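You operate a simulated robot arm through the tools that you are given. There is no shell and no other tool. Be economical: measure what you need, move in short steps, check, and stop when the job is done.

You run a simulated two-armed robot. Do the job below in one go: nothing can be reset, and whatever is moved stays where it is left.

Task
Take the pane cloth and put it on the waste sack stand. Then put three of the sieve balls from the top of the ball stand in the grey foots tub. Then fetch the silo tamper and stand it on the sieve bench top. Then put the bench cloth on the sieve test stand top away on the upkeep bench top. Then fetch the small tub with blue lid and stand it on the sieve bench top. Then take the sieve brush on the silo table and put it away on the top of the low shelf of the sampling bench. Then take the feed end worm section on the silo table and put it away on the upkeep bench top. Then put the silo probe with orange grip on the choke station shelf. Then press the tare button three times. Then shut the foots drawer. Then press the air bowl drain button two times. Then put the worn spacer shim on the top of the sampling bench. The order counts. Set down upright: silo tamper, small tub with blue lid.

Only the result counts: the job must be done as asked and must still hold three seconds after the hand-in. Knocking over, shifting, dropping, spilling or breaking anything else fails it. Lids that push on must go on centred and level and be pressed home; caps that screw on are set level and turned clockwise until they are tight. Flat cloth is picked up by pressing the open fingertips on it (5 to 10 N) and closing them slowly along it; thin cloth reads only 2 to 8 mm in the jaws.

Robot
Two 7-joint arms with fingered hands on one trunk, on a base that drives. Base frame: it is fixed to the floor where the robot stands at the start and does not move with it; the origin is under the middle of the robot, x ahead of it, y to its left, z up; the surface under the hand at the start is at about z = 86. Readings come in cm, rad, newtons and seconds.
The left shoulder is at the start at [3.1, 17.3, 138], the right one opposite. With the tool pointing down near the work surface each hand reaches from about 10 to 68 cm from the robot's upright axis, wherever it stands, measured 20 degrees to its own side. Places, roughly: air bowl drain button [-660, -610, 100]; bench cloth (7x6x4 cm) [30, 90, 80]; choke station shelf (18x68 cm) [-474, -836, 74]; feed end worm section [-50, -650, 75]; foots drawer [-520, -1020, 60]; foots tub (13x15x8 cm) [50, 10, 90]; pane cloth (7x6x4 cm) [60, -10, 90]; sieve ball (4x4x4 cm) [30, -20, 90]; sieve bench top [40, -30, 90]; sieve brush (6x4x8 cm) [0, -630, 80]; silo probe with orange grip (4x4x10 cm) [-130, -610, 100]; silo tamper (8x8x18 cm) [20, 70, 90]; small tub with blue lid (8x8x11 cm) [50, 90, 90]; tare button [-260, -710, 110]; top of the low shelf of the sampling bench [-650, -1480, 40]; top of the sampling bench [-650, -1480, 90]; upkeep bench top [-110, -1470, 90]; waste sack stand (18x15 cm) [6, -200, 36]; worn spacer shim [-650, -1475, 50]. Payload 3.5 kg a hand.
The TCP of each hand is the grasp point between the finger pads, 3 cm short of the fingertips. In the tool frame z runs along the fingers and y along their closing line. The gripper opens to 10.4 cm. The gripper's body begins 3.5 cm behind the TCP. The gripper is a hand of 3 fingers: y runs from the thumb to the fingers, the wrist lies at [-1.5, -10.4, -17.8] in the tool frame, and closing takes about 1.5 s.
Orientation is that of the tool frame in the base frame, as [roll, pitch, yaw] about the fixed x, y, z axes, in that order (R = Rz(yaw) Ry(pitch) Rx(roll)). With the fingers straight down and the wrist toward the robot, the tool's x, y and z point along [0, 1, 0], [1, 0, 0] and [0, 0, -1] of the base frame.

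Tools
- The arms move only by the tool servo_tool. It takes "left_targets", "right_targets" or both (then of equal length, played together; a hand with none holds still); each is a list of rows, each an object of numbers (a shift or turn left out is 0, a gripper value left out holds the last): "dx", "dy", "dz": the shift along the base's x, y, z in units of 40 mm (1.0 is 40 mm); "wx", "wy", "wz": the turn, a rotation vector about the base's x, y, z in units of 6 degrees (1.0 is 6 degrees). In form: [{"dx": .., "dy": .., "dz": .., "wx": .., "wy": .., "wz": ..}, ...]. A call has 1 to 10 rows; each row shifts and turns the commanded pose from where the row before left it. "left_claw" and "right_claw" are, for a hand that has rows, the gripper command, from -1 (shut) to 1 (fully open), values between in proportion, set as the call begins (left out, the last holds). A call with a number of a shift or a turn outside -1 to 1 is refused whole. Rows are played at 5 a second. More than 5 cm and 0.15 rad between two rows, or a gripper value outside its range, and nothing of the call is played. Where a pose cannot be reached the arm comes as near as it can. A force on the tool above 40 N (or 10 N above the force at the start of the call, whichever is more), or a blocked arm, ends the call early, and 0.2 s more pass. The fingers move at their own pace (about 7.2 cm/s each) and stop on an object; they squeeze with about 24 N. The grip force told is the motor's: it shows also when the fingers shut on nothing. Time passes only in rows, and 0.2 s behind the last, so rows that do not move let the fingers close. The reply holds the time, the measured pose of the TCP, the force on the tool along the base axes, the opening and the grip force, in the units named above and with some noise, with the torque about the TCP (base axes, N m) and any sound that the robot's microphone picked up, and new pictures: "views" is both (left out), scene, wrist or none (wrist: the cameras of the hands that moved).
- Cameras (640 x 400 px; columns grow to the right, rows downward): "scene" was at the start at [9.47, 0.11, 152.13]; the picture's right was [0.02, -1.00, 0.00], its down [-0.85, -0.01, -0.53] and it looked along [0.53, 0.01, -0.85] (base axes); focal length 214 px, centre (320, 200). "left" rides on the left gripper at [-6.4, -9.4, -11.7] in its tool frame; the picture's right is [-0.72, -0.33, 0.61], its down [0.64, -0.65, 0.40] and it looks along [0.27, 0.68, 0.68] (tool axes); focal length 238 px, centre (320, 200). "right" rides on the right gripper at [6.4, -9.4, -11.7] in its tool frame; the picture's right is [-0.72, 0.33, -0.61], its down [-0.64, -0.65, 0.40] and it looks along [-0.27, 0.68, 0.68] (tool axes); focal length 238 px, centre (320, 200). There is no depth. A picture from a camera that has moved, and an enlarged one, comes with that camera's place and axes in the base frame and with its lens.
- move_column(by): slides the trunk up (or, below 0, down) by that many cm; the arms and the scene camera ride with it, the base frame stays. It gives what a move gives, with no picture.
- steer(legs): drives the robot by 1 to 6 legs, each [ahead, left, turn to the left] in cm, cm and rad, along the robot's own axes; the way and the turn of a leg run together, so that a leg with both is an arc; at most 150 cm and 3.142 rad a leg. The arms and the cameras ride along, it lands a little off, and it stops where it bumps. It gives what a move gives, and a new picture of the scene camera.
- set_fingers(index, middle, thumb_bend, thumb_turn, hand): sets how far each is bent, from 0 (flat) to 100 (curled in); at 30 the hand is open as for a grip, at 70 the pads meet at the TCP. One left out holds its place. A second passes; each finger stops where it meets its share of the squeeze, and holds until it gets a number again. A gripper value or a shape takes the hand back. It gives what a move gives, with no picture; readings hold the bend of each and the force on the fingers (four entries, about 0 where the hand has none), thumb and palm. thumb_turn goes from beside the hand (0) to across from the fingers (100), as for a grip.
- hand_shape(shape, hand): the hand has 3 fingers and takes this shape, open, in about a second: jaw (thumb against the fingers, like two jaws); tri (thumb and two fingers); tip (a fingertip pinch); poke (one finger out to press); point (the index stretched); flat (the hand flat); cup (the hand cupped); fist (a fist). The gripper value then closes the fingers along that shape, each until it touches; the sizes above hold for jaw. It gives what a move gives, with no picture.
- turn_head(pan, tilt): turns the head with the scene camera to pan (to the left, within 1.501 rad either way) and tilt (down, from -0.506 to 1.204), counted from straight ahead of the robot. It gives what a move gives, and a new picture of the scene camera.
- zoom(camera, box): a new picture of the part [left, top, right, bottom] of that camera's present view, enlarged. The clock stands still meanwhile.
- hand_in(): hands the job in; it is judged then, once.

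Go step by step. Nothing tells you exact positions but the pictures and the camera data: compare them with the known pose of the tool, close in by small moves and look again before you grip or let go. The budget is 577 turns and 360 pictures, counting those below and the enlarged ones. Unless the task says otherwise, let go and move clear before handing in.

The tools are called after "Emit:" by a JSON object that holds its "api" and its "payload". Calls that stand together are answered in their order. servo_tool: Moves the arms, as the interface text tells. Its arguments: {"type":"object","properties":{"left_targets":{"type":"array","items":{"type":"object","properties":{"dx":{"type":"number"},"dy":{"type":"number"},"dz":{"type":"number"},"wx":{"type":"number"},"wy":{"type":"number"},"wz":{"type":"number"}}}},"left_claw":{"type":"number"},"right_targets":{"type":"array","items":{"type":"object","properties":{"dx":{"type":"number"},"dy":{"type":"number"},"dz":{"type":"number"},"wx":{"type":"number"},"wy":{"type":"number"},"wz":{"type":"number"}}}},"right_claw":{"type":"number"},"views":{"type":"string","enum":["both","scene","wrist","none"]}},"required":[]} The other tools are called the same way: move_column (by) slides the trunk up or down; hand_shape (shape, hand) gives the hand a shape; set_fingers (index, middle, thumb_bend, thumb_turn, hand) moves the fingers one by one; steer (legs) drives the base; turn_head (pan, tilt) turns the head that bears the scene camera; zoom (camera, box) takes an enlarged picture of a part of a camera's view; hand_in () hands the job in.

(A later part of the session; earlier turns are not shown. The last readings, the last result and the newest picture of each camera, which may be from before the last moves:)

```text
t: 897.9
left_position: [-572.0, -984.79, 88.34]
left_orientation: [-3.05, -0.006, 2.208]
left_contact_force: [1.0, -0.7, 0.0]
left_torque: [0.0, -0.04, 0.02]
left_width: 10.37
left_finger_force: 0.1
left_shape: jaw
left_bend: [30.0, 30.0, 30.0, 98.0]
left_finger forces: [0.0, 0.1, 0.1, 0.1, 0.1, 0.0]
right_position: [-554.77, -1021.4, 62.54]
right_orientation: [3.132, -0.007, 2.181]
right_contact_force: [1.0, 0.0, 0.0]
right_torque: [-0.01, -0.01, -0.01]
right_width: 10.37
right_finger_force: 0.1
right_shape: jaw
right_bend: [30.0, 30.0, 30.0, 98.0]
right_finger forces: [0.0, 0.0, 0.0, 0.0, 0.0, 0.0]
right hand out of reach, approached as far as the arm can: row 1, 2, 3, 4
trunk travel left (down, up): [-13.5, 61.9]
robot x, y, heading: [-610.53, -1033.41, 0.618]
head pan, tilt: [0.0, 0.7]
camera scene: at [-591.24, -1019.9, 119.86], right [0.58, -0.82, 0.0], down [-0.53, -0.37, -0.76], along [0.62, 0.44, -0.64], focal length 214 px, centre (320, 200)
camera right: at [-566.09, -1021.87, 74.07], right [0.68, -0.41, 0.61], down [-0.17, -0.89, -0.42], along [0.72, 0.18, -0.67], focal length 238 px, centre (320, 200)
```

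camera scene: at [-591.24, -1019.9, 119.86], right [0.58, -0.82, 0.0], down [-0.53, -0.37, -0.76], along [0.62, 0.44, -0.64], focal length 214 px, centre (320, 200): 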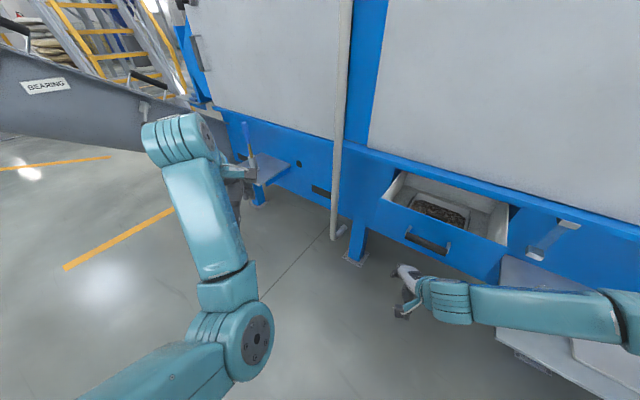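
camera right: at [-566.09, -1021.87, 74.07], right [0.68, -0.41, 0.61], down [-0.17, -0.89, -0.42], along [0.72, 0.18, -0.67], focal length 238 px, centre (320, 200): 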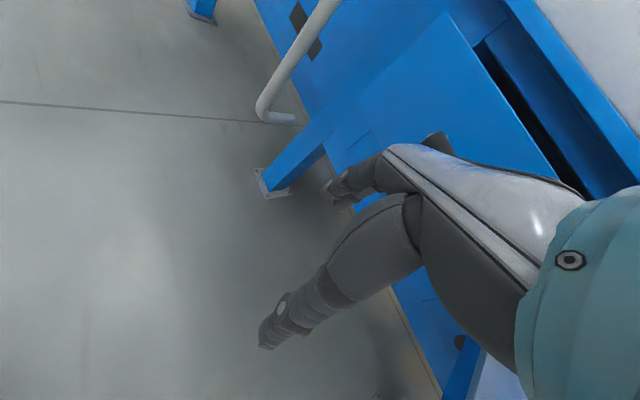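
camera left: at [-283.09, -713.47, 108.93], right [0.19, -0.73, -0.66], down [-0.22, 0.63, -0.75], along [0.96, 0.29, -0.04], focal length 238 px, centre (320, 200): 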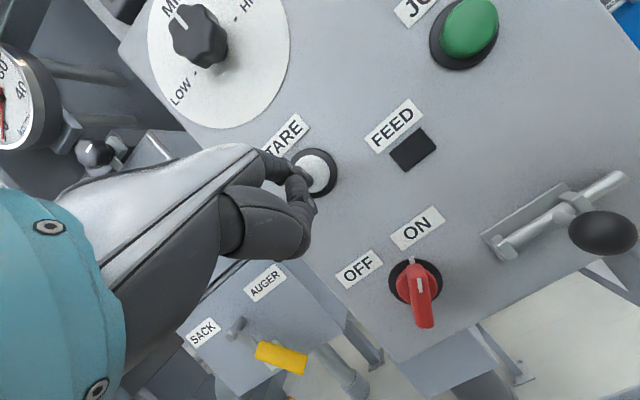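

Emit:
{"api": "move_column", "payload": {"by": -13}}

Emit:
{"api": "servo_tool", "payload": {"right_targets": [{"dz": 0.8}, {"dz": 0.8}, {"dz": 0.8}, {"dz": 0.7}, {"wx": 0.58, "wy": -0.81}, {"wx": 0.58, "wy": -0.81}, {"wx": 0.58, "wy": -0.81}, {"wx": 0.58, "wy": -0.81}], "views": "both"}}

```text
t: 899.5
left_position: [-570.12, -983.29, 66.75]
left_orientation: [-2.872, -0.011, 2.207]
left_contact_force: [0.0, 0.7, 0.3]
left_torque: [-0.03, 0.01, 0.03]
left_width: 10.36
left_finger_force: 0.2
left_shape: jaw
left_bend: [30.0, 30.0, 30.0, 98.0]
left_finger forces: [0.0, 0.0, 0.0, 0.1, 0.0, 0.1]
right_position: [-556.04, -1022.43, 43.68]
right_orientation: [-2.987, -0.006, 2.179]
right_contact_force: [1.4, 0.4, 0.6]
right_torque: [-0.02, 0.02, -0.01]
right_width: 10.35
right_finger_force: 0.1
right_shape: jaw
right_bend: [30.0, 30.0, 30.0, 98.0]
right_finger forces: [0.0, 0.0, 0.0, 0.1, 0.0, 0.0]
trunk travel left (down, up): [-0.5, 74.9]
robot x, y, heading: [-610.22, -1033.14, 0.615]
head pan, tilt: [0.0, 0.7]
```

```text
t: 901.3
left_position: [-570.08, -983.38, 66.83]
left_orientation: [-2.869, -0.01, 2.206]
left_contact_force: [0.0, 0.2, 0.1]
left_torque: [0.0, 0.01, -0.02]
left_width: 10.36
left_finger_force: 0.1
left_shape: jaw
left_bend: [30.0, 30.0, 30.0, 98.0]
left_finger forces: [0.1, 0.0, 0.1, 0.0, 0.0, 0.1]
right_position: [-556.15, -1022.54, 56.09]
right_orientation: [3.141, -0.007, 2.179]
right_contact_force: [-0.1, 0.3, 0.0]
right_torque: [0.0, 0.02, -0.02]
right_width: 10.37
right_finger_force: 0.1
right_shape: jaw
right_bend: [30.0, 30.0, 30.0, 98.0]
right_finger forces: [0.1, 0.1, 0.0, 0.1, 0.0, 0.1]
right hand out of reach, approached as far as the arm can: row 6, 7, 8
trunk travel left (down, up): [-0.5, 74.9]
robot x, y, heading: [-610.49, -1033.59, 0.618]
head pan, tilt: [0.0, 0.7]
camera scene: at [-584.83, -1015.36, 105.96], right [0.58, -0.82, 0.0], down [-0.53, -0.37, -0.76], along [0.62, 0.44, -0.64], focal length 214 px, centre (320, 200)
camera right: at [-567.39, -1022.83, 67.69], right [0.68, -0.41, 0.61], down [-0.17, -0.9, -0.41], along [0.71, 0.18, -0.68], focal length 238 px, centre (320, 200)
```

scene: 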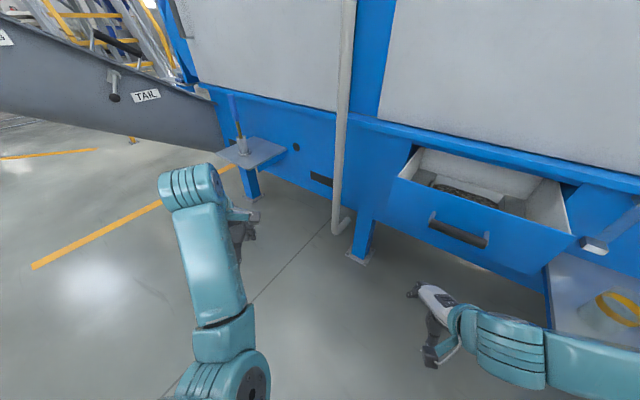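
right: 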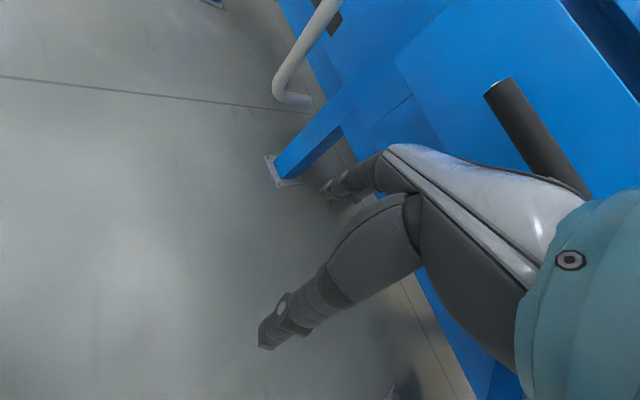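

Emit:
{"api": "servo_tool", "payload": {"right_targets": [{"dz": 0.9}, {"dz": 0.9}, {"dz": 0.4}, {"wx": 0.58, "wy": -0.81}, {"wx": 0.58, "wy": -0.81}, {"wx": 0.58, "wy": -0.81}, {"wx": 0.58, "wy": -0.81}], "views": "wrist"}}

```text
t: 902.9
left_position: [-570.11, -983.29, 66.75]
left_orientation: [-2.87, -0.01, 2.207]
left_contact_force: [0.0, 0.0, 0.2]
left_torque: [0.01, 0.02, 0.01]
left_width: 10.37
left_finger_force: 0.1
left_shape: jaw
left_bend: [30.0, 30.0, 30.0, 98.0]
left_finger forces: [0.1, 0.0, 0.0, 0.1, 0.0, 0.0]
right_position: [-553.35, -1020.8, 65.05]
right_orientation: [2.932, -0.022, 2.196]
right_contact_force: [0.6, -0.4, 0.3]
right_torque: [-0.01, -0.03, -0.01]
right_width: 10.42
right_finger_force: 0.0
right_shape: jaw
right_bend: [30.0, 30.0, 30.0, 98.0]
right_finger forces: [0.0, 0.0, 0.1, 0.0, 0.0, 0.1]
right hand out of reach, approached as far as the arm can: row 3, 4, 5, 6, 7
trunk travel left (down, up): [-0.5, 74.9]
robot x, y, heading: [-610.39, -1033.03, 0.615]
head pan, tilt: [0.0, 0.7]
camera right: at [-566.39, -1022.66, 74.43], right [0.58, -0.48, 0.65], down [-0.08, -0.84, -0.54], along [0.81, 0.27, -0.53], focal length 238 px, centre (320, 200)
```

right: 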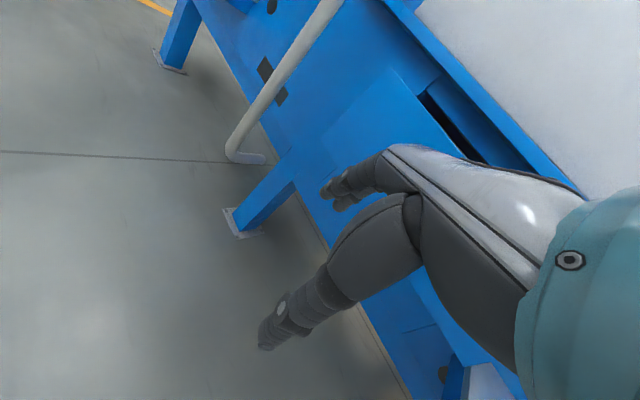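

Emit:
{"api": "steer", "payload": {"legs": [[14, -10, 0]]}}

Emit:
{"api": "zoom", "payload": {"camera": "right", "box": [0, 0, 640, 400]}}

```text
t: 904.4
left_position: [-552.93, -983.23, 66.89]
left_orientation: [-2.87, -0.01, 2.205]
left_contact_force: [0.6, -0.2, 0.1]
left_torque: [-0.01, -0.02, 0.0]
left_width: 10.34
left_finger_force: 0.1
left_shape: jaw
left_bend: [30.0, 30.0, 30.0, 98.0]
left_finger forces: [0.0, 0.0, 0.1, 0.1, 0.0, 0.1]
right_position: [-535.92, -1020.72, 64.92]
right_orientation: [2.933, -0.02, 2.196]
right_contact_force: [0.2, 0.2, -0.8]
right_torque: [0.01, 0.01, -0.02]
right_width: 10.38
right_finger_force: 0.2
right_shape: jaw
right_bend: [30.0, 30.0, 30.0, 98.0]
right_finger forces: [0.0, 0.0, 0.1, 0.0, 0.0, 0.0]
trunk travel left (down, up): [-0.5, 74.9]
robot x, y, heading: [-592.93, -1033.01, 0.62]
head pan, tilt: [0.0, 0.7]
camera scene: at [-567.54, -1015.26, 105.96], right [0.58, -0.82, 0.0], down [-0.53, -0.37, -0.76], along [0.62, 0.44, -0.64], focal length 214 px, centre (320, 200)
```

scene: 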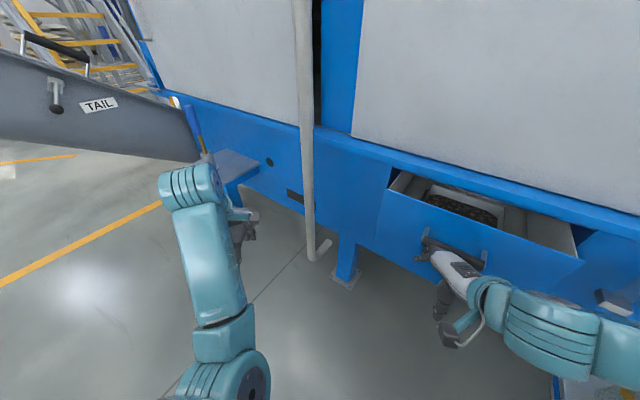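

```text
1.00 times, centred on (320, 200) of right (not enlarged: the box is as wide or as high as the picture)
camera zoom: at [-549.08, -1022.57, 74.44], right [0.58, -0.48, 0.65], down [-0.08, -0.84, -0.54], along [0.81, 0.26, -0.53], focal length 238 px, centre (320, 200)
```

zoom: 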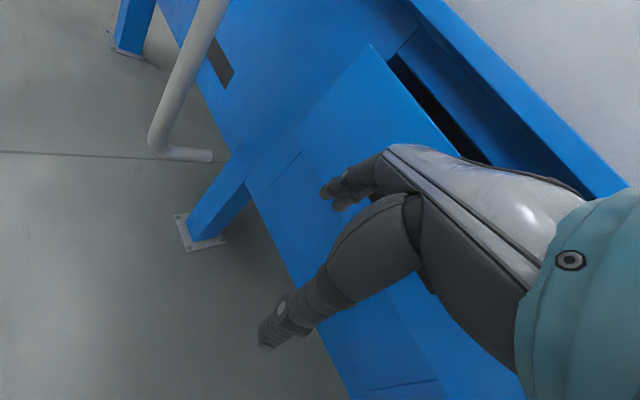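

Emit:
{"api": "servo_tool", "payload": {"right_targets": [{"dx": 0.4}, {"dx": 0.4}, {"dx": 0.4}, {"dx": 0.4}], "views": "scene"}}

```text
t: 905.4
left_position: [-552.89, -983.26, 66.77]
left_orientation: [-2.868, -0.011, 2.205]
left_contact_force: [-0.5, 0.0, -1.1]
left_torque: [-0.01, 0.01, 0.01]
left_width: 10.39
left_finger_force: 0.2
left_shape: jaw
left_bend: [30.0, 30.0, 30.0, 98.0]
left_finger forces: [0.0, 0.0, 0.0, 0.0, 0.0, 0.1]
right_position: [-529.37, -1020.81, 64.9]
right_orientation: [2.931, -0.019, 2.192]
right_contact_force: [-1.2, 1.2, -0.8]
right_torque: [-0.04, 0.01, 0.04]
right_width: 10.34
right_finger_force: 0.0
right_shape: jaw
right_bend: [30.0, 31.0, 30.0, 98.0]
right_finger forces: [0.1, 0.9, 0.1, 0.1, 0.1, 0.0]
trunk travel left (down, up): [-0.5, 74.9]
robot x, y, heading: [-593.02, -1032.97, 0.614]
head pan, tilt: [0.0, 0.7]
camera scene: at [-567.54, -1015.26, 105.95], right [0.58, -0.82, 0.0], down [-0.53, -0.37, -0.76], along [0.62, 0.44, -0.64], focal length 214 px, centre (320, 200)
```

scene: 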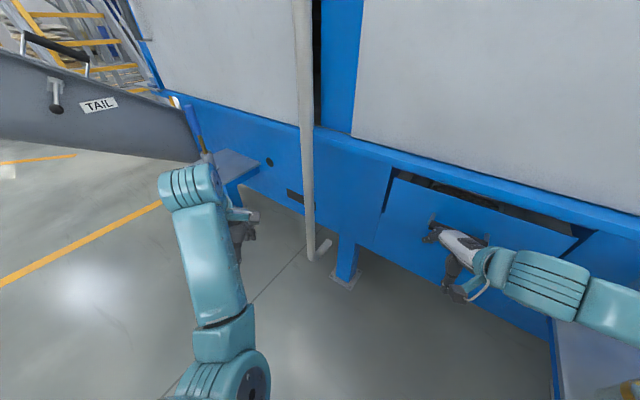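

The drawer slides in easily. Keep pushing.

Emit:
{"api": "servo_tool", "payload": {"right_targets": [{"dx": 0.4}, {"dx": 0.4}, {"dx": 0.3}], "views": "scene"}}

```text
t: 906.1
left_position: [-553.12, -983.43, 67.0]
left_orientation: [-2.873, -0.009, 2.207]
left_contact_force: [-0.1, -1.1, 0.3]
left_torque: [0.01, 0.0, -0.01]
left_width: 10.35
left_finger_force: 0.0
left_shape: jaw
left_bend: [30.0, 30.0, 30.0, 98.0]
left_finger forces: [0.0, 0.0, 0.1, 0.1, 0.0, 0.1]
right_position: [-527.26, -1020.38, 65.19]
right_orientation: [2.934, -0.032, 2.218]
right_contact_force: [-27.7, -9.2, 9.0]
right_torque: [0.4, -1.05, 0.2]
right_width: 9.98
right_finger_force: 0.1
right_shape: jaw
right_bend: [30.0, 39.0, 30.0, 98.0]
right_finger forces: [0.0, 27.6, 0.1, 0.0, 0.0, 0.1]
trunk travel left (down, up): [-0.5, 74.9]
robot x, y, heading: [-593.22, -1033.47, 0.616]
head pan, tilt: [0.0, 0.7]
stopped in row 3 (right hand): the force on the tool passed its limit at 46 N (the readings are from after the stop); the commanded pose is now the measured one
camera scene: at [-567.91, -1015.41, 106.07], right [0.58, -0.82, 0.0], down [-0.52, -0.37, -0.77], along [0.63, 0.44, -0.64], focal length 214 px, centre (320, 200)
```

scene: 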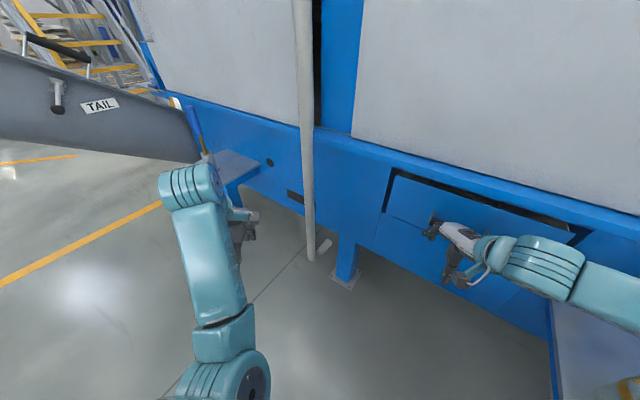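

Emit:
{"api": "servo_tool", "payload": {"right_targets": [{"dx": -0.5}, {"dx": -0.8}, {"dx": -0.8}], "views": "none"}}

Emit:
{"api": "zoom", "payload": {"camera": "scene", "box": [360, 140, 620, 310]}}

```text
t: 906.9
left_position: [-552.84, -983.26, 67.01]
left_orientation: [-2.87, -0.009, 2.207]
left_contact_force: [1.2, 0.4, 0.5]
left_torque: [0.02, 0.02, 0.0]
left_width: 10.36
left_finger_force: 0.0
left_shape: jaw
left_bend: [30.0, 30.0, 30.0, 98.0]
left_finger forces: [0.0, 0.0, 0.0, 0.1, 0.1, 0.0]
right_position: [-535.09, -1020.35, 65.05]
right_orientation: [2.933, -0.028, 2.206]
right_contact_force: [0.7, 0.6, 0.5]
right_torque: [-0.01, -0.03, -0.02]
right_width: 10.36
right_finger_force: 0.1
right_shape: jaw
right_bend: [30.0, 30.0, 30.0, 98.0]
right_finger forces: [0.0, 0.1, 0.1, 0.0, 0.0, 0.0]
trunk travel left (down, up): [-0.5, 74.9]
robot x, y, heading: [-593.23, -1033.39, 0.617]
head pan, tilt: [0.0, 0.7]
```

```text
2.35 times, centred on (490, 225) of scene
camera zoom: at [-567.59, -1015.28, 105.96], right [0.58, -0.82, 0.0], down [-0.53, -0.37, -0.76], along [0.62, 0.44, -0.64], focal length 505 px, centre (-80, 141)
```

zoom: 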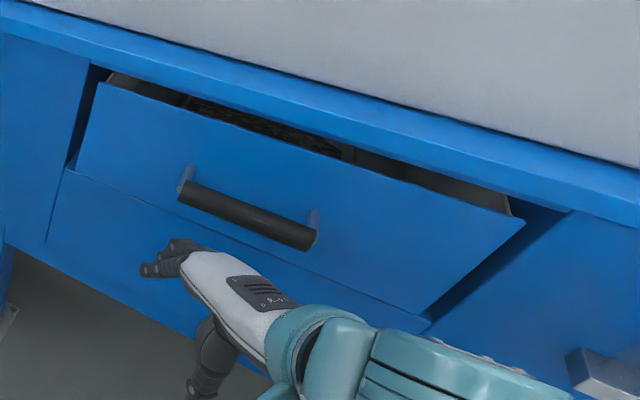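

Emit:
{"api": "zoom", "payload": {"camera": "right", "box": [120, 0, 640, 320]}}

```text
1.23 times, centred on (380, 160) of right
camera zoom: at [-548.08, -1022.52, 74.48], right [0.59, -0.48, 0.65], down [-0.07, -0.83, -0.55], along [0.8, 0.28, -0.53], focal length 293 px, centre (246, 249)
```

zoom: 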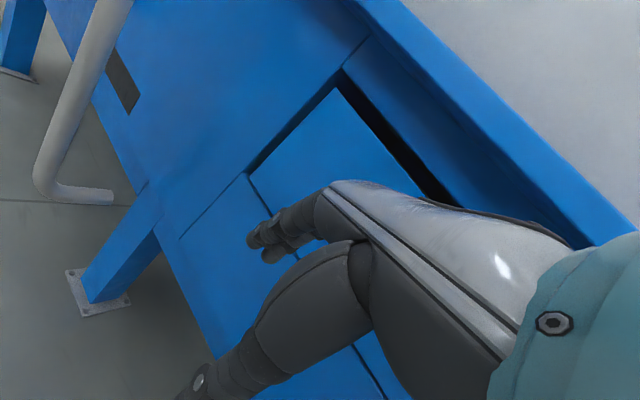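

The hand body likely met the beam above. Close the fingers, lower the hand so the knuckles push the drawer front below the beam.

Emit:
{"api": "servo_tool", "payload": {"right_targets": [{"dx": -0.6}, {"wx": -0.58, "wy": 0.81}, {"wx": -0.58, "wy": 0.81, "dz": -0.6}, {"dz": -0.8}, {"dz": -0.8}, {}], "right_claw": -1, "views": "scene"}}

```text
t: 908.3
left_position: [-552.83, -983.26, 66.79]
left_orientation: [-2.869, -0.009, 2.209]
left_contact_force: [-1.0, -0.4, 0.0]
left_torque: [0.02, 0.01, 0.03]
left_width: 10.39
left_finger_force: 0.0
left_shape: jaw
left_bend: [30.0, 30.0, 30.0, 98.0]
left_finger forces: [0.0, 0.1, 0.0, 0.0, 0.0, 0.0]
right_position: [-536.31, -1020.44, 56.04]
right_orientation: [-3.14, -0.031, 2.202]
right_contact_force: [-0.7, 0.0, 0.1]
right_torque: [0.0, -0.01, -0.02]
right_width: 0.0
right_finger_force: 24.0
right_shape: jaw
right_bend: [70.0, 70.0, 47.0, 100.0]
right_finger forces: [0.1, 0.0, 0.0, 0.0, 0.0, 0.1]
right hand out of reach, approached as far as the arm can: row 1
trunk travel left (down, up): [-0.5, 74.9]
robot x, y, heading: [-593.19, -1033.49, 0.621]
head pan, tilt: [0.0, 0.7]
camera scene: at [-567.6, -1015.29, 105.96], right [0.58, -0.82, 0.0], down [-0.53, -0.37, -0.76], along [0.62, 0.44, -0.64], focal length 214 px, centre (320, 200)
```

scene: 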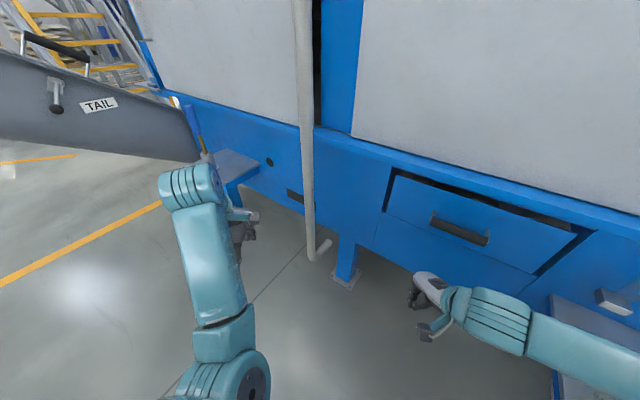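

Emit:
{"api": "servo_tool", "payload": {"right_targets": [{"dz": 0.9}, {"dx": 0.4}, {"dx": 0.4}, {"dx": 0.4}], "views": "scene"}}

```text
t: 909.3
left_position: [-552.98, -983.19, 66.91]
left_orientation: [-2.871, -0.011, 2.208]
left_contact_force: [-0.5, 0.2, -0.3]
left_torque: [0.02, 0.0, 0.02]
left_width: 10.37
left_finger_force: 0.0
left_shape: jaw
left_bend: [30.0, 30.0, 30.0, 98.0]
left_finger forces: [0.1, 0.1, 0.1, 0.0, 0.1, 0.0]
right_position: [-531.42, -1020.52, 59.68]
right_orientation: [-3.14, -0.029, 2.204]
right_contact_force: [0.5, -0.3, 0.7]
right_torque: [0.02, 0.01, 0.0]
right_width: 0.0
right_finger_force: 24.5
right_shape: jaw
right_bend: [70.0, 70.0, 47.0, 100.0]
right_finger forces: [0.1, 0.1, 0.1, 0.1, 0.0, 0.0]
trunk travel left (down, up): [-0.5, 74.9]
robot x, y, heading: [-593.29, -1033.09, 0.616]
head pan, tilt: [0.0, 0.7]
camera scene: at [-567.6, -1015.29, 105.96], right [0.58, -0.82, 0.0], down [-0.53, -0.37, -0.76], along [0.62, 0.44, -0.64], focal length 214 px, centre (320, 200)
```

scene: 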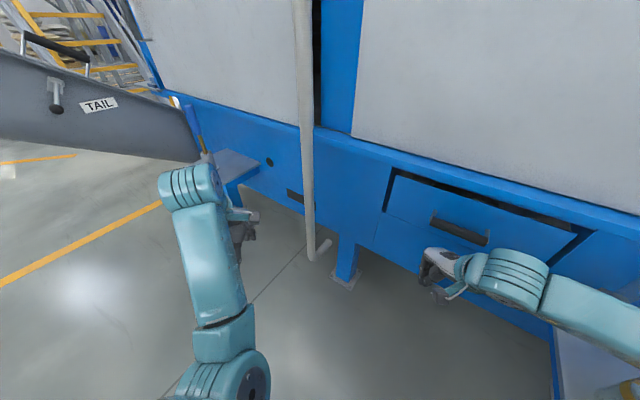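

Emit:
{"api": "servo_tool", "payload": {"right_targets": [{"dz": 0.6}, {"dx": 0.4}, {"dx": 0.4}, {"dx": 0.3}], "views": "scene"}}

```text
t: 910.3
left_position: [-552.89, -983.11, 66.82]
left_orientation: [-2.87, -0.01, 2.206]
left_contact_force: [-0.8, -0.5, 0.2]
left_torque: [0.0, 0.0, -0.06]
left_width: 10.37
left_finger_force: 0.0
left_shape: jaw
left_bend: [30.0, 30.0, 30.0, 98.0]
left_finger forces: [0.1, 0.0, 0.1, 0.0, 0.0, 0.1]
right_position: [-527.07, -1020.58, 62.08]
right_orientation: [-3.14, -0.029, 2.202]
right_contact_force: [0.0, -0.7, 0.2]
right_torque: [0.01, -0.04, 0.01]
right_width: 0.0
right_finger_force: 23.9
right_shape: jaw
right_bend: [70.0, 70.0, 47.0, 100.0]
right_finger forces: [0.0, 0.0, 0.1, 0.0, 0.0, 0.0]
trunk travel left (down, up): [-0.5, 74.9]
robot x, y, heading: [-592.98, -1033.19, 0.612]
head pan, tilt: [0.0, 0.7]
camera scene: at [-567.6, -1015.29, 105.96], right [0.58, -0.82, 0.0], down [-0.53, -0.37, -0.76], along [0.62, 0.44, -0.64], focal length 214 px, centre (320, 200)
```

scene: 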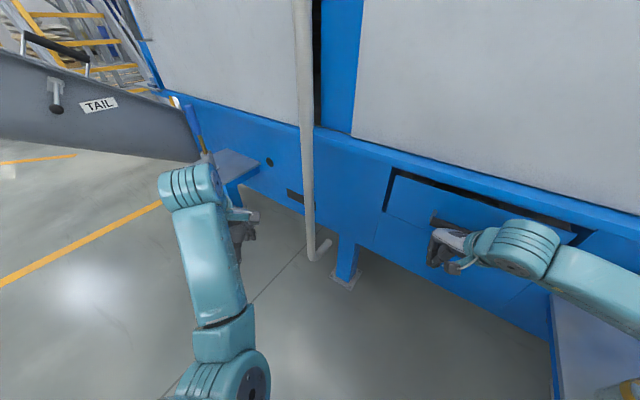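

Not yet in contact; continue pushing in small steps.

Emit:
{"api": "servo_tool", "payload": {"right_targets": [{"dx": 0.3}, {"dx": 0.3}, {"dx": 0.3}, {"dx": 0.3}], "views": "scene"}}

Emit:
{"api": "zoom", "payload": {"camera": "scene", "box": [360, 140, 620, 310]}}

```text
t: 910.9
left_position: [-552.97, -983.38, 66.94]
left_orientation: [-2.871, -0.01, 2.207]
left_contact_force: [0.6, 0.3, -1.5]
left_torque: [0.04, -0.02, 0.0]
left_width: 10.36
left_finger_force: 0.0
left_shape: jaw
left_bend: [30.0, 30.0, 30.0, 98.0]
left_finger forces: [0.1, 0.0, 0.1, 0.1, 0.0, 0.0]
right_position: [-525.75, -1020.31, 62.03]
right_orientation: [-3.127, -0.039, 2.218]
right_contact_force: [-12.4, -2.4, 4.1]
right_torque: [0.16, -0.86, 0.03]
right_width: 0.0
right_finger_force: 24.0
right_shape: jaw
right_bend: [70.0, 70.0, 47.0, 100.0]
right_finger forces: [0.1, 13.0, 0.0, 0.0, 0.1, 0.0]
trunk travel left (down, up): [-0.5, 74.9]
robot x, y, heading: [-593.35, -1033.56, 0.621]
head pan, tilt: [0.0, 0.7]
stopped in row 3 (right hand): the force on the tool passed its limit at 51 N (the readings are from after the stop); the commanded pose is now the measured one
camera scene: at [-567.8, -1015.37, 106.01], right [0.58, -0.82, 0.0], down [-0.52, -0.37, -0.77], along [0.63, 0.44, -0.64], focal length 214 px, centre (320, 200)
```

scene: 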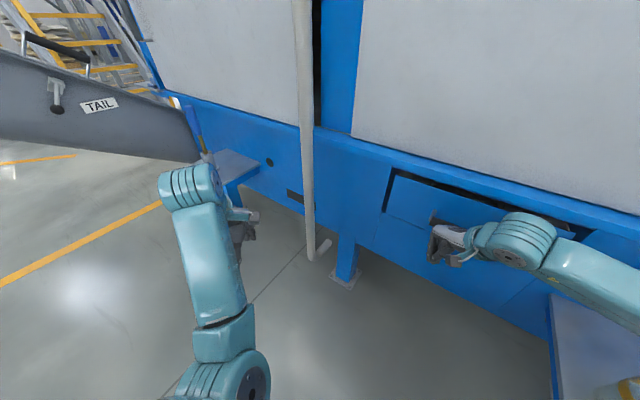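

```text
2.35 times, centred on (490, 225) of scene
camera zoom: at [-567.8, -1015.37, 106.01], right [0.58, -0.82, 0.0], down [-0.52, -0.37, -0.77], along [0.63, 0.44, -0.64], focal length 505 px, centre (-80, 141)
```

zoom: 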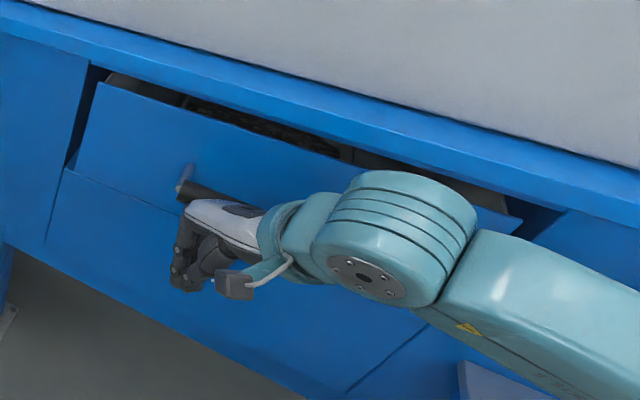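

The fingers were pressing the fixed panel below; the drawer front is higher (z≈65–78). Raise and push there.

Emit:
{"api": "servo_tool", "payload": {"right_targets": [{"dx": -0.8}, {"dx": -0.8}, {"dz": 0.7}, {"dz": 0.8}, {"dx": 0.5}, {"dx": 0.5}], "views": "scene"}}

Emit:
{"api": "zoom", "payload": {"camera": "scene", "box": [360, 140, 620, 310]}}

```text
t: 912.3
left_position: [-552.86, -983.28, 66.82]
left_orientation: [-2.869, -0.01, 2.206]
left_contact_force: [0.0, -0.5, 0.2]
left_torque: [0.02, -0.02, -0.04]
left_width: 10.35
left_finger_force: 0.0
left_shape: jaw
left_bend: [30.0, 30.0, 30.0, 98.0]
left_finger forces: [0.0, 0.1, 0.0, 0.1, 0.0, 0.0]
right_position: [-527.78, -1020.4, 67.78]
right_orientation: [-3.127, -0.034, 2.213]
right_contact_force: [-0.1, 0.0, 1.1]
right_torque: [0.02, 0.01, -0.01]
right_width: 0.0
right_finger_force: 24.3
right_shape: jaw
right_bend: [70.0, 70.0, 47.0, 100.0]
right_finger forces: [0.0, 0.0, 0.1, 0.0, 0.0, 0.0]
trunk travel left (down, up): [-0.5, 74.9]
robot x, y, heading: [-593.3, -1032.97, 0.615]
head pan, tilt: [0.0, 0.7]
camera scene: at [-567.63, -1015.32, 105.96], right [0.58, -0.82, 0.0], down [-0.53, -0.37, -0.76], along [0.62, 0.44, -0.64], focal length 214 px, centre (320, 200)
```

scene: 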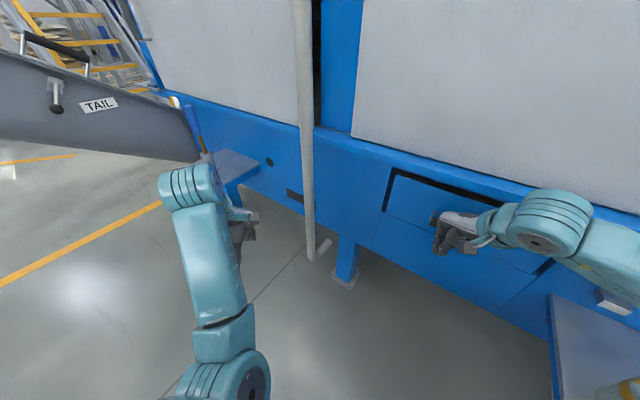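

```text
2.35 times, centred on (490, 225) of scene
camera zoom: at [-567.63, -1015.32, 105.96], right [0.58, -0.82, 0.0], down [-0.53, -0.37, -0.76], along [0.62, 0.44, -0.64], focal length 505 px, centre (-80, 141)
```

zoom: 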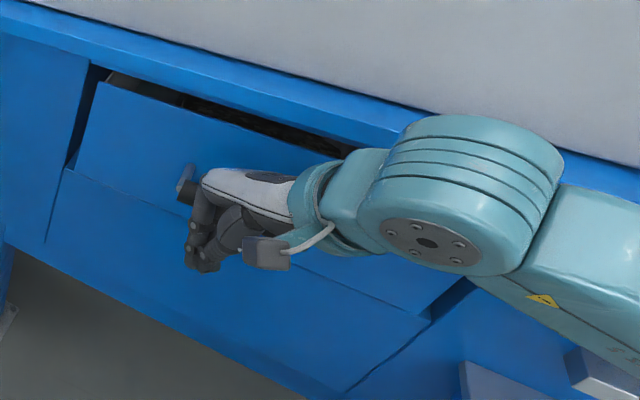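

Emit:
{"api": "servo_tool", "payload": {"right_targets": [{"dx": 0.3}, {"dx": 0.3}, {"dx": 0.3}], "views": "none"}}

Emit:
{"api": "zoom", "payload": {"camera": "scene", "box": [360, 140, 620, 310]}}

```text
t: 913.1
left_position: [-553.05, -983.28, 66.83]
left_orientation: [-2.872, -0.009, 2.208]
left_contact_force: [0.5, -0.3, 0.0]
left_torque: [-0.03, -0.04, 0.04]
left_width: 10.34
left_finger_force: 0.0
left_shape: jaw
left_bend: [30.0, 30.0, 30.0, 98.0]
left_finger forces: [0.1, 0.0, 0.0, 0.1, 0.0, 0.0]
right_position: [-524.6, -1020.33, 67.88]
right_orientation: [-3.122, -0.04, 2.218]
right_contact_force: [-12.7, -1.2, 0.5]
right_torque: [-0.02, -0.03, -0.02]
right_width: 0.01
right_finger_force: 24.4
right_shape: jaw
right_bend: [70.0, 70.0, 46.0, 100.0]
right_finger forces: [0.1, 11.8, 0.0, 0.1, 0.0, 0.0]
trunk travel left (down, up): [-0.5, 74.9]
robot x, y, heading: [-593.05, -1033.26, 0.621]
head pan, tilt: [0.0, 0.7]
```

```text
2.35 times, centred on (490, 225) of scene
camera zoom: at [-567.76, -1015.33, 105.99], right [0.58, -0.82, 0.0], down [-0.52, -0.37, -0.77], along [0.62, 0.44, -0.64], focal length 505 px, centre (-80, 141)
```

zoom: 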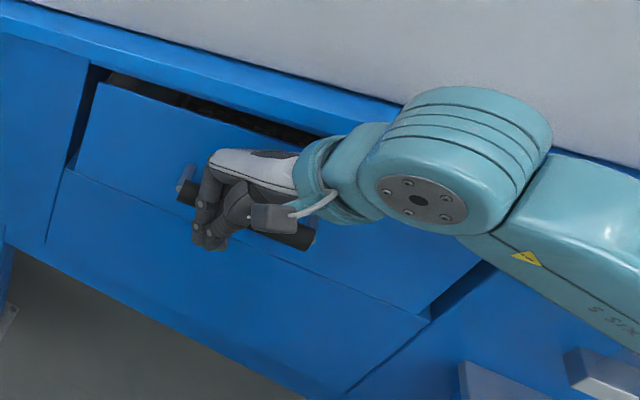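

Emit:
{"api": "servo_tool", "payload": {"right_targets": [{"dx": -0.8}, {"dx": -0.9}, {"dz": 0.6}, {"dz": 0.6}, {}, {}], "right_claw": 1, "views": "none"}}

Emit:
{"api": "servo_tool", "payload": {"right_targets": [{"dx": 0.3}, {"dx": 0.3}, {"dx": 0.3}], "views": "none"}}

Emit:
{"api": "zoom", "payload": {"camera": "scene", "box": [360, 140, 620, 310]}}

```text
t: 914.5
left_position: [-552.93, -983.28, 66.93]
left_orientation: [-2.869, -0.01, 2.207]
left_contact_force: [0.2, -0.2, 0.4]
left_torque: [-0.01, -0.01, 0.02]
left_width: 10.38
left_finger_force: 0.1
left_shape: jaw
left_bend: [30.0, 30.0, 30.0, 98.0]
left_finger forces: [0.0, 0.0, 0.0, 0.1, 0.0, 0.0]
right_position: [-531.33, -1020.42, 72.47]
right_orientation: [-3.128, -0.036, 2.213]
right_contact_force: [0.2, 0.0, 0.3]
right_torque: [0.01, -0.02, 0.01]
right_width: 10.39
right_finger_force: 0.0
right_shape: jaw
right_bend: [30.0, 30.0, 30.0, 98.0]
right_finger forces: [0.0, 0.1, 0.0, 0.0, 0.0, 0.0]
trunk travel left (down, up): [-0.5, 74.9]
robot x, y, heading: [-593.16, -1033.5, 0.613]
head pan, tilt: [0.0, 0.7]
```

```text
t: 915.3
left_position: [-553.01, -983.24, 66.68]
left_orientation: [-2.871, -0.009, 2.208]
left_contact_force: [0.8, -0.3, -0.5]
left_torque: [0.0, -0.02, -0.01]
left_width: 10.38
left_finger_force: 0.1
left_shape: jaw
left_bend: [30.0, 30.0, 30.0, 98.0]
left_finger forces: [0.1, 0.1, 0.0, 0.0, 0.1, 0.0]
right_position: [-527.53, -1020.53, 72.66]
right_orientation: [-3.125, -0.036, 2.214]
right_contact_force: [-0.1, -0.3, -0.7]
right_torque: [-0.02, 0.04, 0.0]
right_width: 10.38
right_finger_force: 0.1
right_shape: jaw
right_bend: [30.0, 30.0, 30.0, 98.0]
right_finger forces: [0.1, 0.0, 0.0, 0.1, 0.0, 0.0]
trunk travel left (down, up): [-0.5, 74.9]
robot x, y, heading: [-592.99, -1033.37, 0.619]
head pan, tilt: [0.0, 0.7]
```

```text
2.35 times, centred on (490, 225) of scene
camera zoom: at [-567.63, -1015.32, 105.96], right [0.58, -0.82, 0.0], down [-0.53, -0.37, -0.76], along [0.62, 0.44, -0.64], focal length 505 px, centre (-80, 141)
```

zoom: 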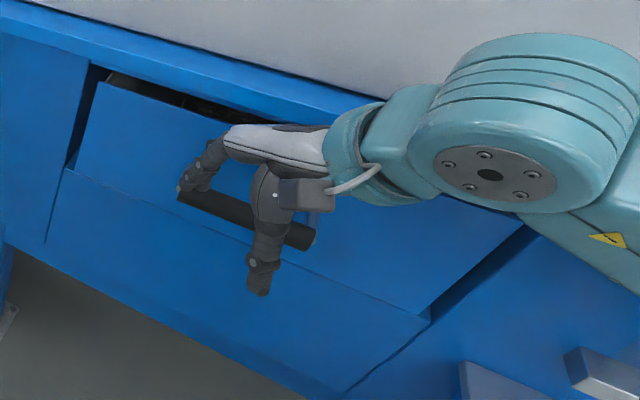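

Emit:
{"api": "servo_tool", "payload": {"right_targets": [{"dx": 0.3}, {"dx": 0.3}, {"dx": 0.3}], "views": "none"}}

Emit:
{"api": "zoom", "payload": {"camera": "scene", "box": [360, 140, 620, 310]}}

```text
t: 916.1
left_position: [-553.0, -983.41, 66.74]
left_orientation: [-2.869, -0.01, 2.207]
left_contact_force: [0.5, 1.1, 0.4]
left_torque: [0.0, -0.01, 0.0]
left_width: 10.36
left_finger_force: 0.0
left_shape: jaw
left_bend: [30.0, 30.0, 30.0, 98.0]
left_finger forces: [0.0, 0.0, 0.0, 0.0, 0.1, 0.1]
right_position: [-524.85, -1020.37, 72.12]
right_orientation: [-3.108, -0.041, 2.23]
right_contact_force: [-6.2, -0.1, -2.4]
right_torque: [-0.07, -0.27, 0.07]
right_width: 10.36
right_finger_force: 0.0
right_shape: jaw
right_bend: [30.0, 30.0, 30.0, 98.0]
right_finger forces: [0.0, 0.0, 0.0, 0.0, 0.0, 6.7]
trunk travel left (down, up): [-0.5, 74.9]
robot x, y, heading: [-593.53, -1032.99, 0.618]
head pan, tilt: [0.0, 0.7]
stopped in row 3 (right hand): the force on the tool passed its limit at 44 N (the readings are from after the stop); the commanded pose is now the measured one
```

```text
2.35 times, centred on (490, 225) of scene
camera zoom: at [-567.64, -1015.3, 105.92], right [0.58, -0.82, 0.0], down [-0.53, -0.37, -0.76], along [0.62, 0.44, -0.64], focal length 505 px, centre (-80, 141)
```

zoom: 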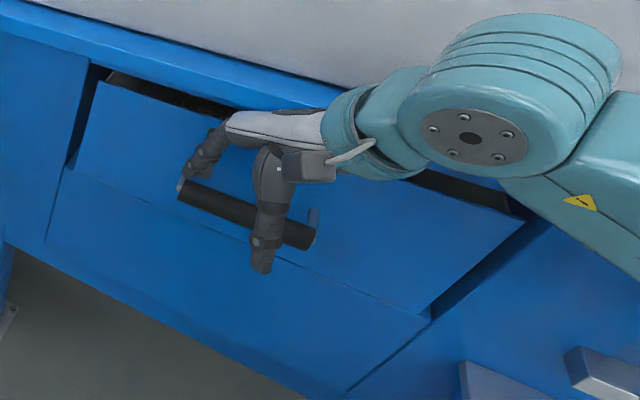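

Emit:
{"api": "servo_tool", "payload": {"right_targets": [{"dx": -0.8}, {"dx": -0.8}, {"dz": -0.3}], "views": "none"}}

Emit:
{"api": "set_fingers", "payload": {"hand": "right", "index": 0, "middle": 0, "thumb_bend": 100}}

Emit:
{"api": "servo_tool", "payload": {"right_targets": [{"wx": 0.58, "wy": -0.81}, {"wx": 0.58, "wy": -0.81}], "views": "both"}}

```text
t: 916.9
left_position: [-552.89, -983.27, 66.8]
left_orientation: [-2.869, -0.009, 2.207]
left_contact_force: [0.4, -0.5, 0.8]
left_torque: [0.0, 0.04, 0.01]
left_width: 10.37
left_finger_force: 0.1
left_shape: jaw
left_bend: [30.0, 30.0, 30.0, 98.0]
left_finger forces: [0.0, 0.1, 0.0, 0.0, 0.0, 0.0]
right_position: [-531.17, -1020.27, 70.96]
right_orientation: [-3.112, -0.04, 2.226]
right_contact_force: [0.0, -0.2, -0.2]
right_torque: [0.01, -0.01, 0.02]
right_width: 10.37
right_finger_force: 0.0
right_shape: jaw
right_bend: [30.0, 30.0, 30.0, 98.0]
right_finger forces: [0.0, 0.1, 0.1, 0.1, 0.1, 0.0]
trunk travel left (down, up): [-0.5, 74.9]
robot x, y, heading: [-593.29, -1033.43, 0.61]
head pan, tilt: [0.0, 0.7]
```

```text
t: 917.9
left_position: [-553.0, -983.48, 66.8]
left_orientation: [-2.87, -0.012, 2.206]
left_contact_force: [-0.3, -1.0, 0.3]
left_torque: [0.01, 0.02, 0.03]
left_width: 10.36
left_finger_force: 0.0
left_shape: jaw
left_bend: [30.0, 30.0, 30.0, 98.0]
left_finger forces: [0.1, 0.0, 0.1, 0.0, 0.0, 0.0]
right_position: [-531.13, -1020.32, 71.09]
right_orientation: [-3.112, -0.038, 2.227]
right_contact_force: [0.2, -1.2, 0.3]
right_torque: [0.0, 0.02, -0.03]
right_width: 4.58
right_finger_force: 0.1
right_shape: fingers
right_bend: [0.0, 0.0, 100.0, 98.0]
right_finger forces: [0.0, 0.0, 0.1, 0.1, 0.1, 0.0]
trunk travel left (down, up): [-0.5, 74.9]
robot x, y, heading: [-593.38, -1033.19, 0.616]
head pan, tilt: [0.0, 0.7]
```

```text
t: 918.5
left_position: [-552.79, -983.3, 66.95]
left_orientation: [-2.871, -0.009, 2.208]
left_contact_force: [0.8, -0.4, -0.2]
left_torque: [0.0, 0.0, 0.02]
left_width: 10.37
left_finger_force: 0.1
left_shape: jaw
left_bend: [30.0, 30.0, 30.0, 98.0]
left_finger forces: [0.1, 0.0, 0.0, 0.0, 0.0, 0.0]
right_position: [-531.01, -1020.23, 71.09]
right_orientation: [2.96, -0.03, 2.234]
right_contact_force: [1.0, -0.1, -0.8]
right_torque: [0.01, -0.04, 0.01]
right_width: 4.58
right_finger_force: 0.1
right_shape: fingers
right_bend: [0.0, 0.0, 100.0, 98.0]
right_finger forces: [0.0, 0.1, 0.0, 0.1, 0.0, 0.1]
trunk travel left (down, up): [-0.5, 74.9]
robot x, y, heading: [-592.91, -1033.13, 0.616]
head pan, tilt: [0.0, 0.7]
camera scene: at [-567.68, -1015.34, 105.96], right [0.58, -0.82, 0.0], down [-0.53, -0.37, -0.76], along [0.62, 0.44, -0.64], focal length 214 px, centre (320, 200)
camera right: at [-543.8, -1022.58, 80.96], right [0.62, -0.45, 0.64], down [-0.06, -0.84, -0.53], along [0.78, 0.29, -0.55], focal length 238 px, centre (320, 200)
```

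scene: 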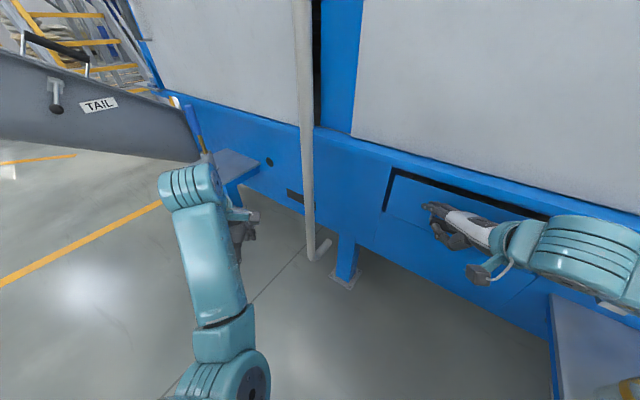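
right: 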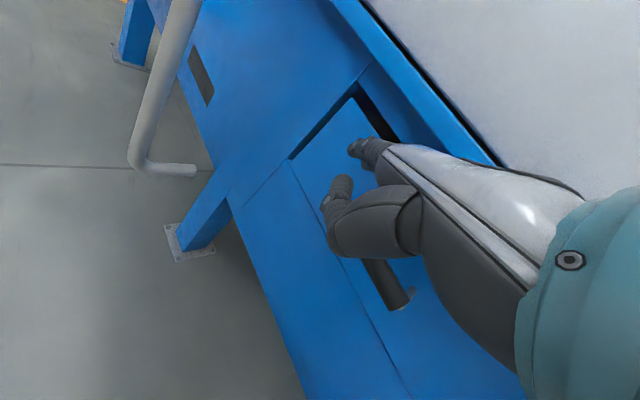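

Emit:
{"api": "servo_tool", "payload": {"right_targets": [{"dx": 0.3}, {"dx": 0.3}, {"dx": 0.3}], "views": "none"}}

Emit:
{"api": "servo_tool", "payload": {"right_targets": [{"dx": 0.2}, {"dx": 0.2}, {"dx": 0.2}], "views": "both"}}

```text
t: 919.3
left_position: [-552.83, -983.3, 66.87]
left_orientation: [-2.87, -0.012, 2.206]
left_contact_force: [-0.4, -0.2, -0.7]
left_torque: [0.0, -0.04, -0.07]
left_width: 10.37
left_finger_force: 0.0
left_shape: jaw
left_bend: [30.0, 30.0, 30.0, 98.0]
left_finger forces: [0.1, 0.1, 0.0, 0.0, 0.1, 0.0]
right_position: [-527.61, -1020.25, 71.07]
right_orientation: [2.962, -0.03, 2.236]
right_contact_force: [0.0, 1.1, 0.1]
right_torque: [0.0, 0.0, 0.02]
right_width: 4.6
right_finger_force: 0.1
right_shape: fingers
right_bend: [0.0, 0.0, 100.0, 98.0]
right_finger forces: [0.1, 0.1, 0.1, 0.0, 0.1, 0.1]
trunk travel left (down, up): [-0.5, 74.9]
robot x, y, heading: [-593.38, -1033.45, 0.616]
head pan, tilt: [0.0, 0.7]
```

```text
t: 920.1
left_position: [-552.86, -983.4, 66.8]
left_orientation: [-2.871, -0.009, 2.208]
left_contact_force: [0.6, -0.1, -0.5]
left_torque: [0.01, -0.02, 0.02]
left_width: 10.38
left_finger_force: 0.1
left_shape: jaw
left_bend: [30.0, 30.0, 30.0, 98.0]
left_finger forces: [0.1, 0.1, 0.1, 0.0, 0.0, 0.0]
right_position: [-525.3, -1020.25, 71.1]
right_orientation: [2.962, -0.031, 2.238]
right_contact_force: [-6.8, -2.6, 2.8]
right_torque: [0.11, -0.18, 0.3]
right_width: 4.57
right_finger_force: 3.1
right_shape: fingers
right_bend: [0.0, 1.0, 100.0, 98.0]
right_finger forces: [0.0, 6.5, 0.0, 0.1, 0.0, 0.1]
trunk travel left (down, up): [-0.5, 74.9]
robot x, y, heading: [-593.45, -1033.34, 0.612]
head pan, tilt: [0.0, 0.7]
camera scene: at [-567.75, -1015.35, 105.98], right [0.58, -0.82, 0.0], down [-0.53, -0.37, -0.77], along [0.62, 0.44, -0.64], focal length 214 px, centre (320, 200)
camera right: at [-537.96, -1022.55, 81.0], right [0.62, -0.45, 0.64], down [-0.06, -0.84, -0.53], along [0.78, 0.29, -0.55], focal length 238 px, centre (320, 200)
```

scene: 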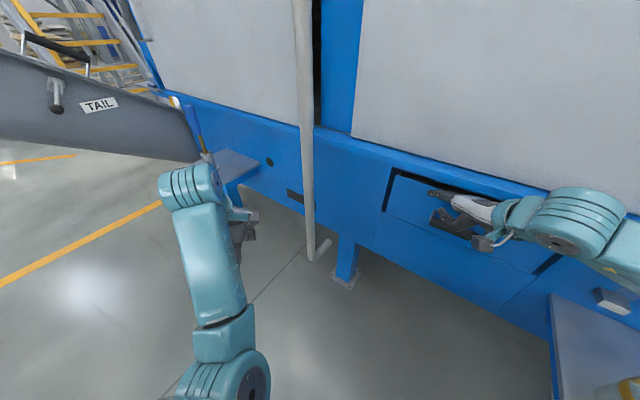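
right: 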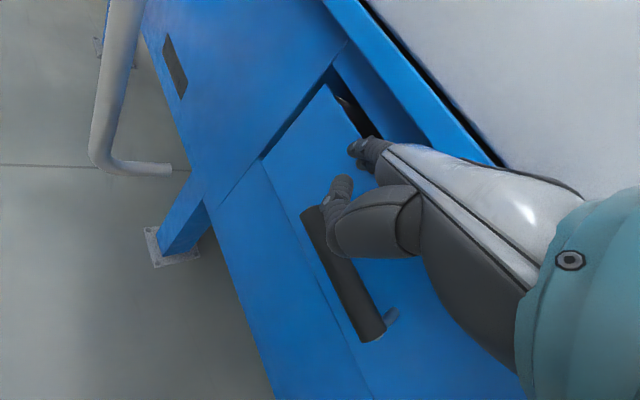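

Emit:
{"api": "servo_tool", "payload": {"right_targets": [{"dx": -0.6}, {"dz": -0.6}, {"dz": -0.2}, {"dx": 0.3}, {"dx": 0.3}], "views": "wrist"}}

```text
t: 921.3
left_position: [-552.94, -983.32, 66.88]
left_orientation: [-2.872, -0.009, 2.207]
left_contact_force: [0.0, 0.4, 0.5]
left_torque: [-0.01, 0.0, 0.02]
left_width: 10.38
left_finger_force: 0.1
left_shape: jaw
left_bend: [30.0, 30.0, 30.0, 98.0]
left_finger forces: [0.1, 0.0, 0.0, 0.0, 0.0, 0.0]
right_position: [-525.18, -1020.33, 67.93]
right_orientation: [2.96, -0.031, 2.236]
right_contact_force: [-6.5, -1.0, 0.7]
right_torque: [0.05, -0.23, 0.28]
right_width: 4.58
right_finger_force: 3.8
right_shape: fingers
right_bend: [0.0, 1.0, 100.0, 98.0]
right_finger forces: [0.0, 6.9, 0.1, 0.1, 0.0, 0.0]
trunk travel left (down, up): [-0.5, 74.9]
robot x, y, heading: [-593.39, -1033.31, 0.621]
head pan, tilt: [0.0, 0.7]
camera right: at [-537.95, -1022.61, 77.81], right [0.62, -0.45, 0.64], down [-0.06, -0.84, -0.53], along [0.78, 0.29, -0.55], focal length 238 px, centre (320, 200)
```

right: 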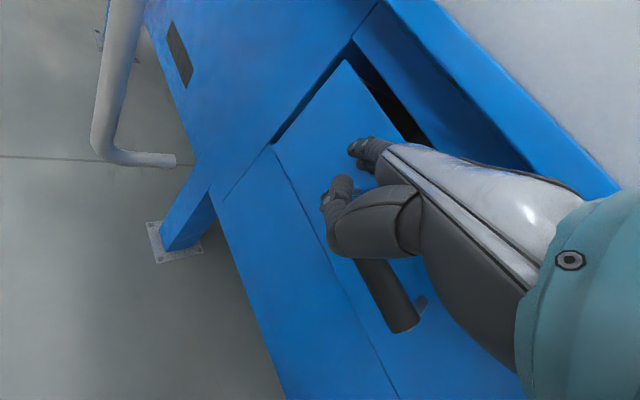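

Emit:
{"api": "servo_tool", "payload": {"right_targets": [{"dx": 0.3}, {"dx": 0.3}, {"dx": 0.3}], "views": "both"}}

```text
t: 922.1
left_position: [-553.08, -983.43, 66.84]
left_orientation: [-2.871, -0.01, 2.208]
left_contact_force: [-0.3, 0.5, 0.6]
left_torque: [-0.01, -0.03, 0.01]
left_width: 10.4
left_finger_force: 0.0
left_shape: jaw
left_bend: [30.0, 30.0, 30.0, 98.0]
left_finger forces: [0.0, 0.0, 0.1, 0.1, 0.1, 0.0]
right_position: [-522.96, -1019.8, 68.03]
right_orientation: [2.962, -0.041, 2.262]
right_contact_force: [-22.2, -1.9, 4.6]
right_torque: [0.33, -0.39, 1.43]
right_width: 4.55
right_finger_force: 11.5
right_shape: fingers
right_bend: [0.0, 11.0, 100.0, 98.0]
right_finger forces: [5.1, 17.4, 0.0, 0.0, 0.0, 0.0]
trunk travel left (down, up): [-0.5, 74.9]
robot x, y, heading: [-593.31, -1032.86, 0.616]
head pan, tilt: [0.0, 0.7]
stopped in row 3 (right hand): the force on the tool passed its limit at 43 N (the readings are from after the stop); the commanded pose is now the measured one
camera scene: at [-567.94, -1015.37, 106.0], right [0.58, -0.82, 0.0], down [-0.52, -0.37, -0.77], along [0.63, 0.44, -0.64], focal length 214 px, centre (320, 200)
camera right: at [-535.47, -1022.45, 77.91], right [0.64, -0.44, 0.63], down [-0.05, -0.84, -0.54], along [0.77, 0.32, -0.56], focal length 238 px, centre (320, 200)
```

scene: 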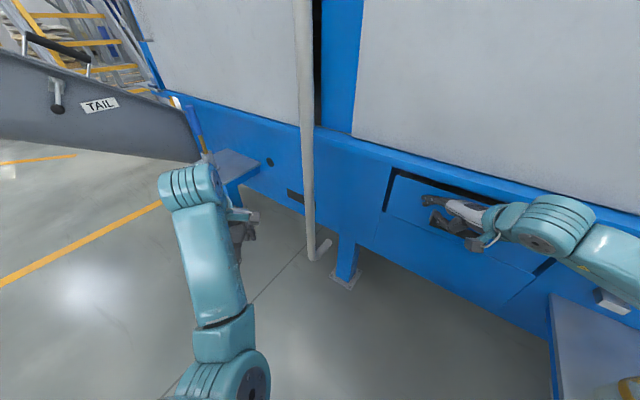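
right: 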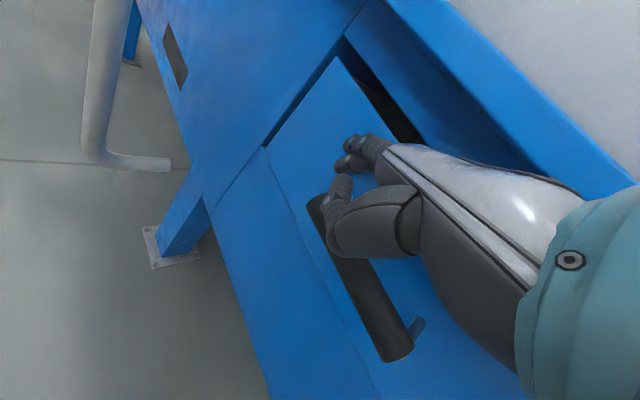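

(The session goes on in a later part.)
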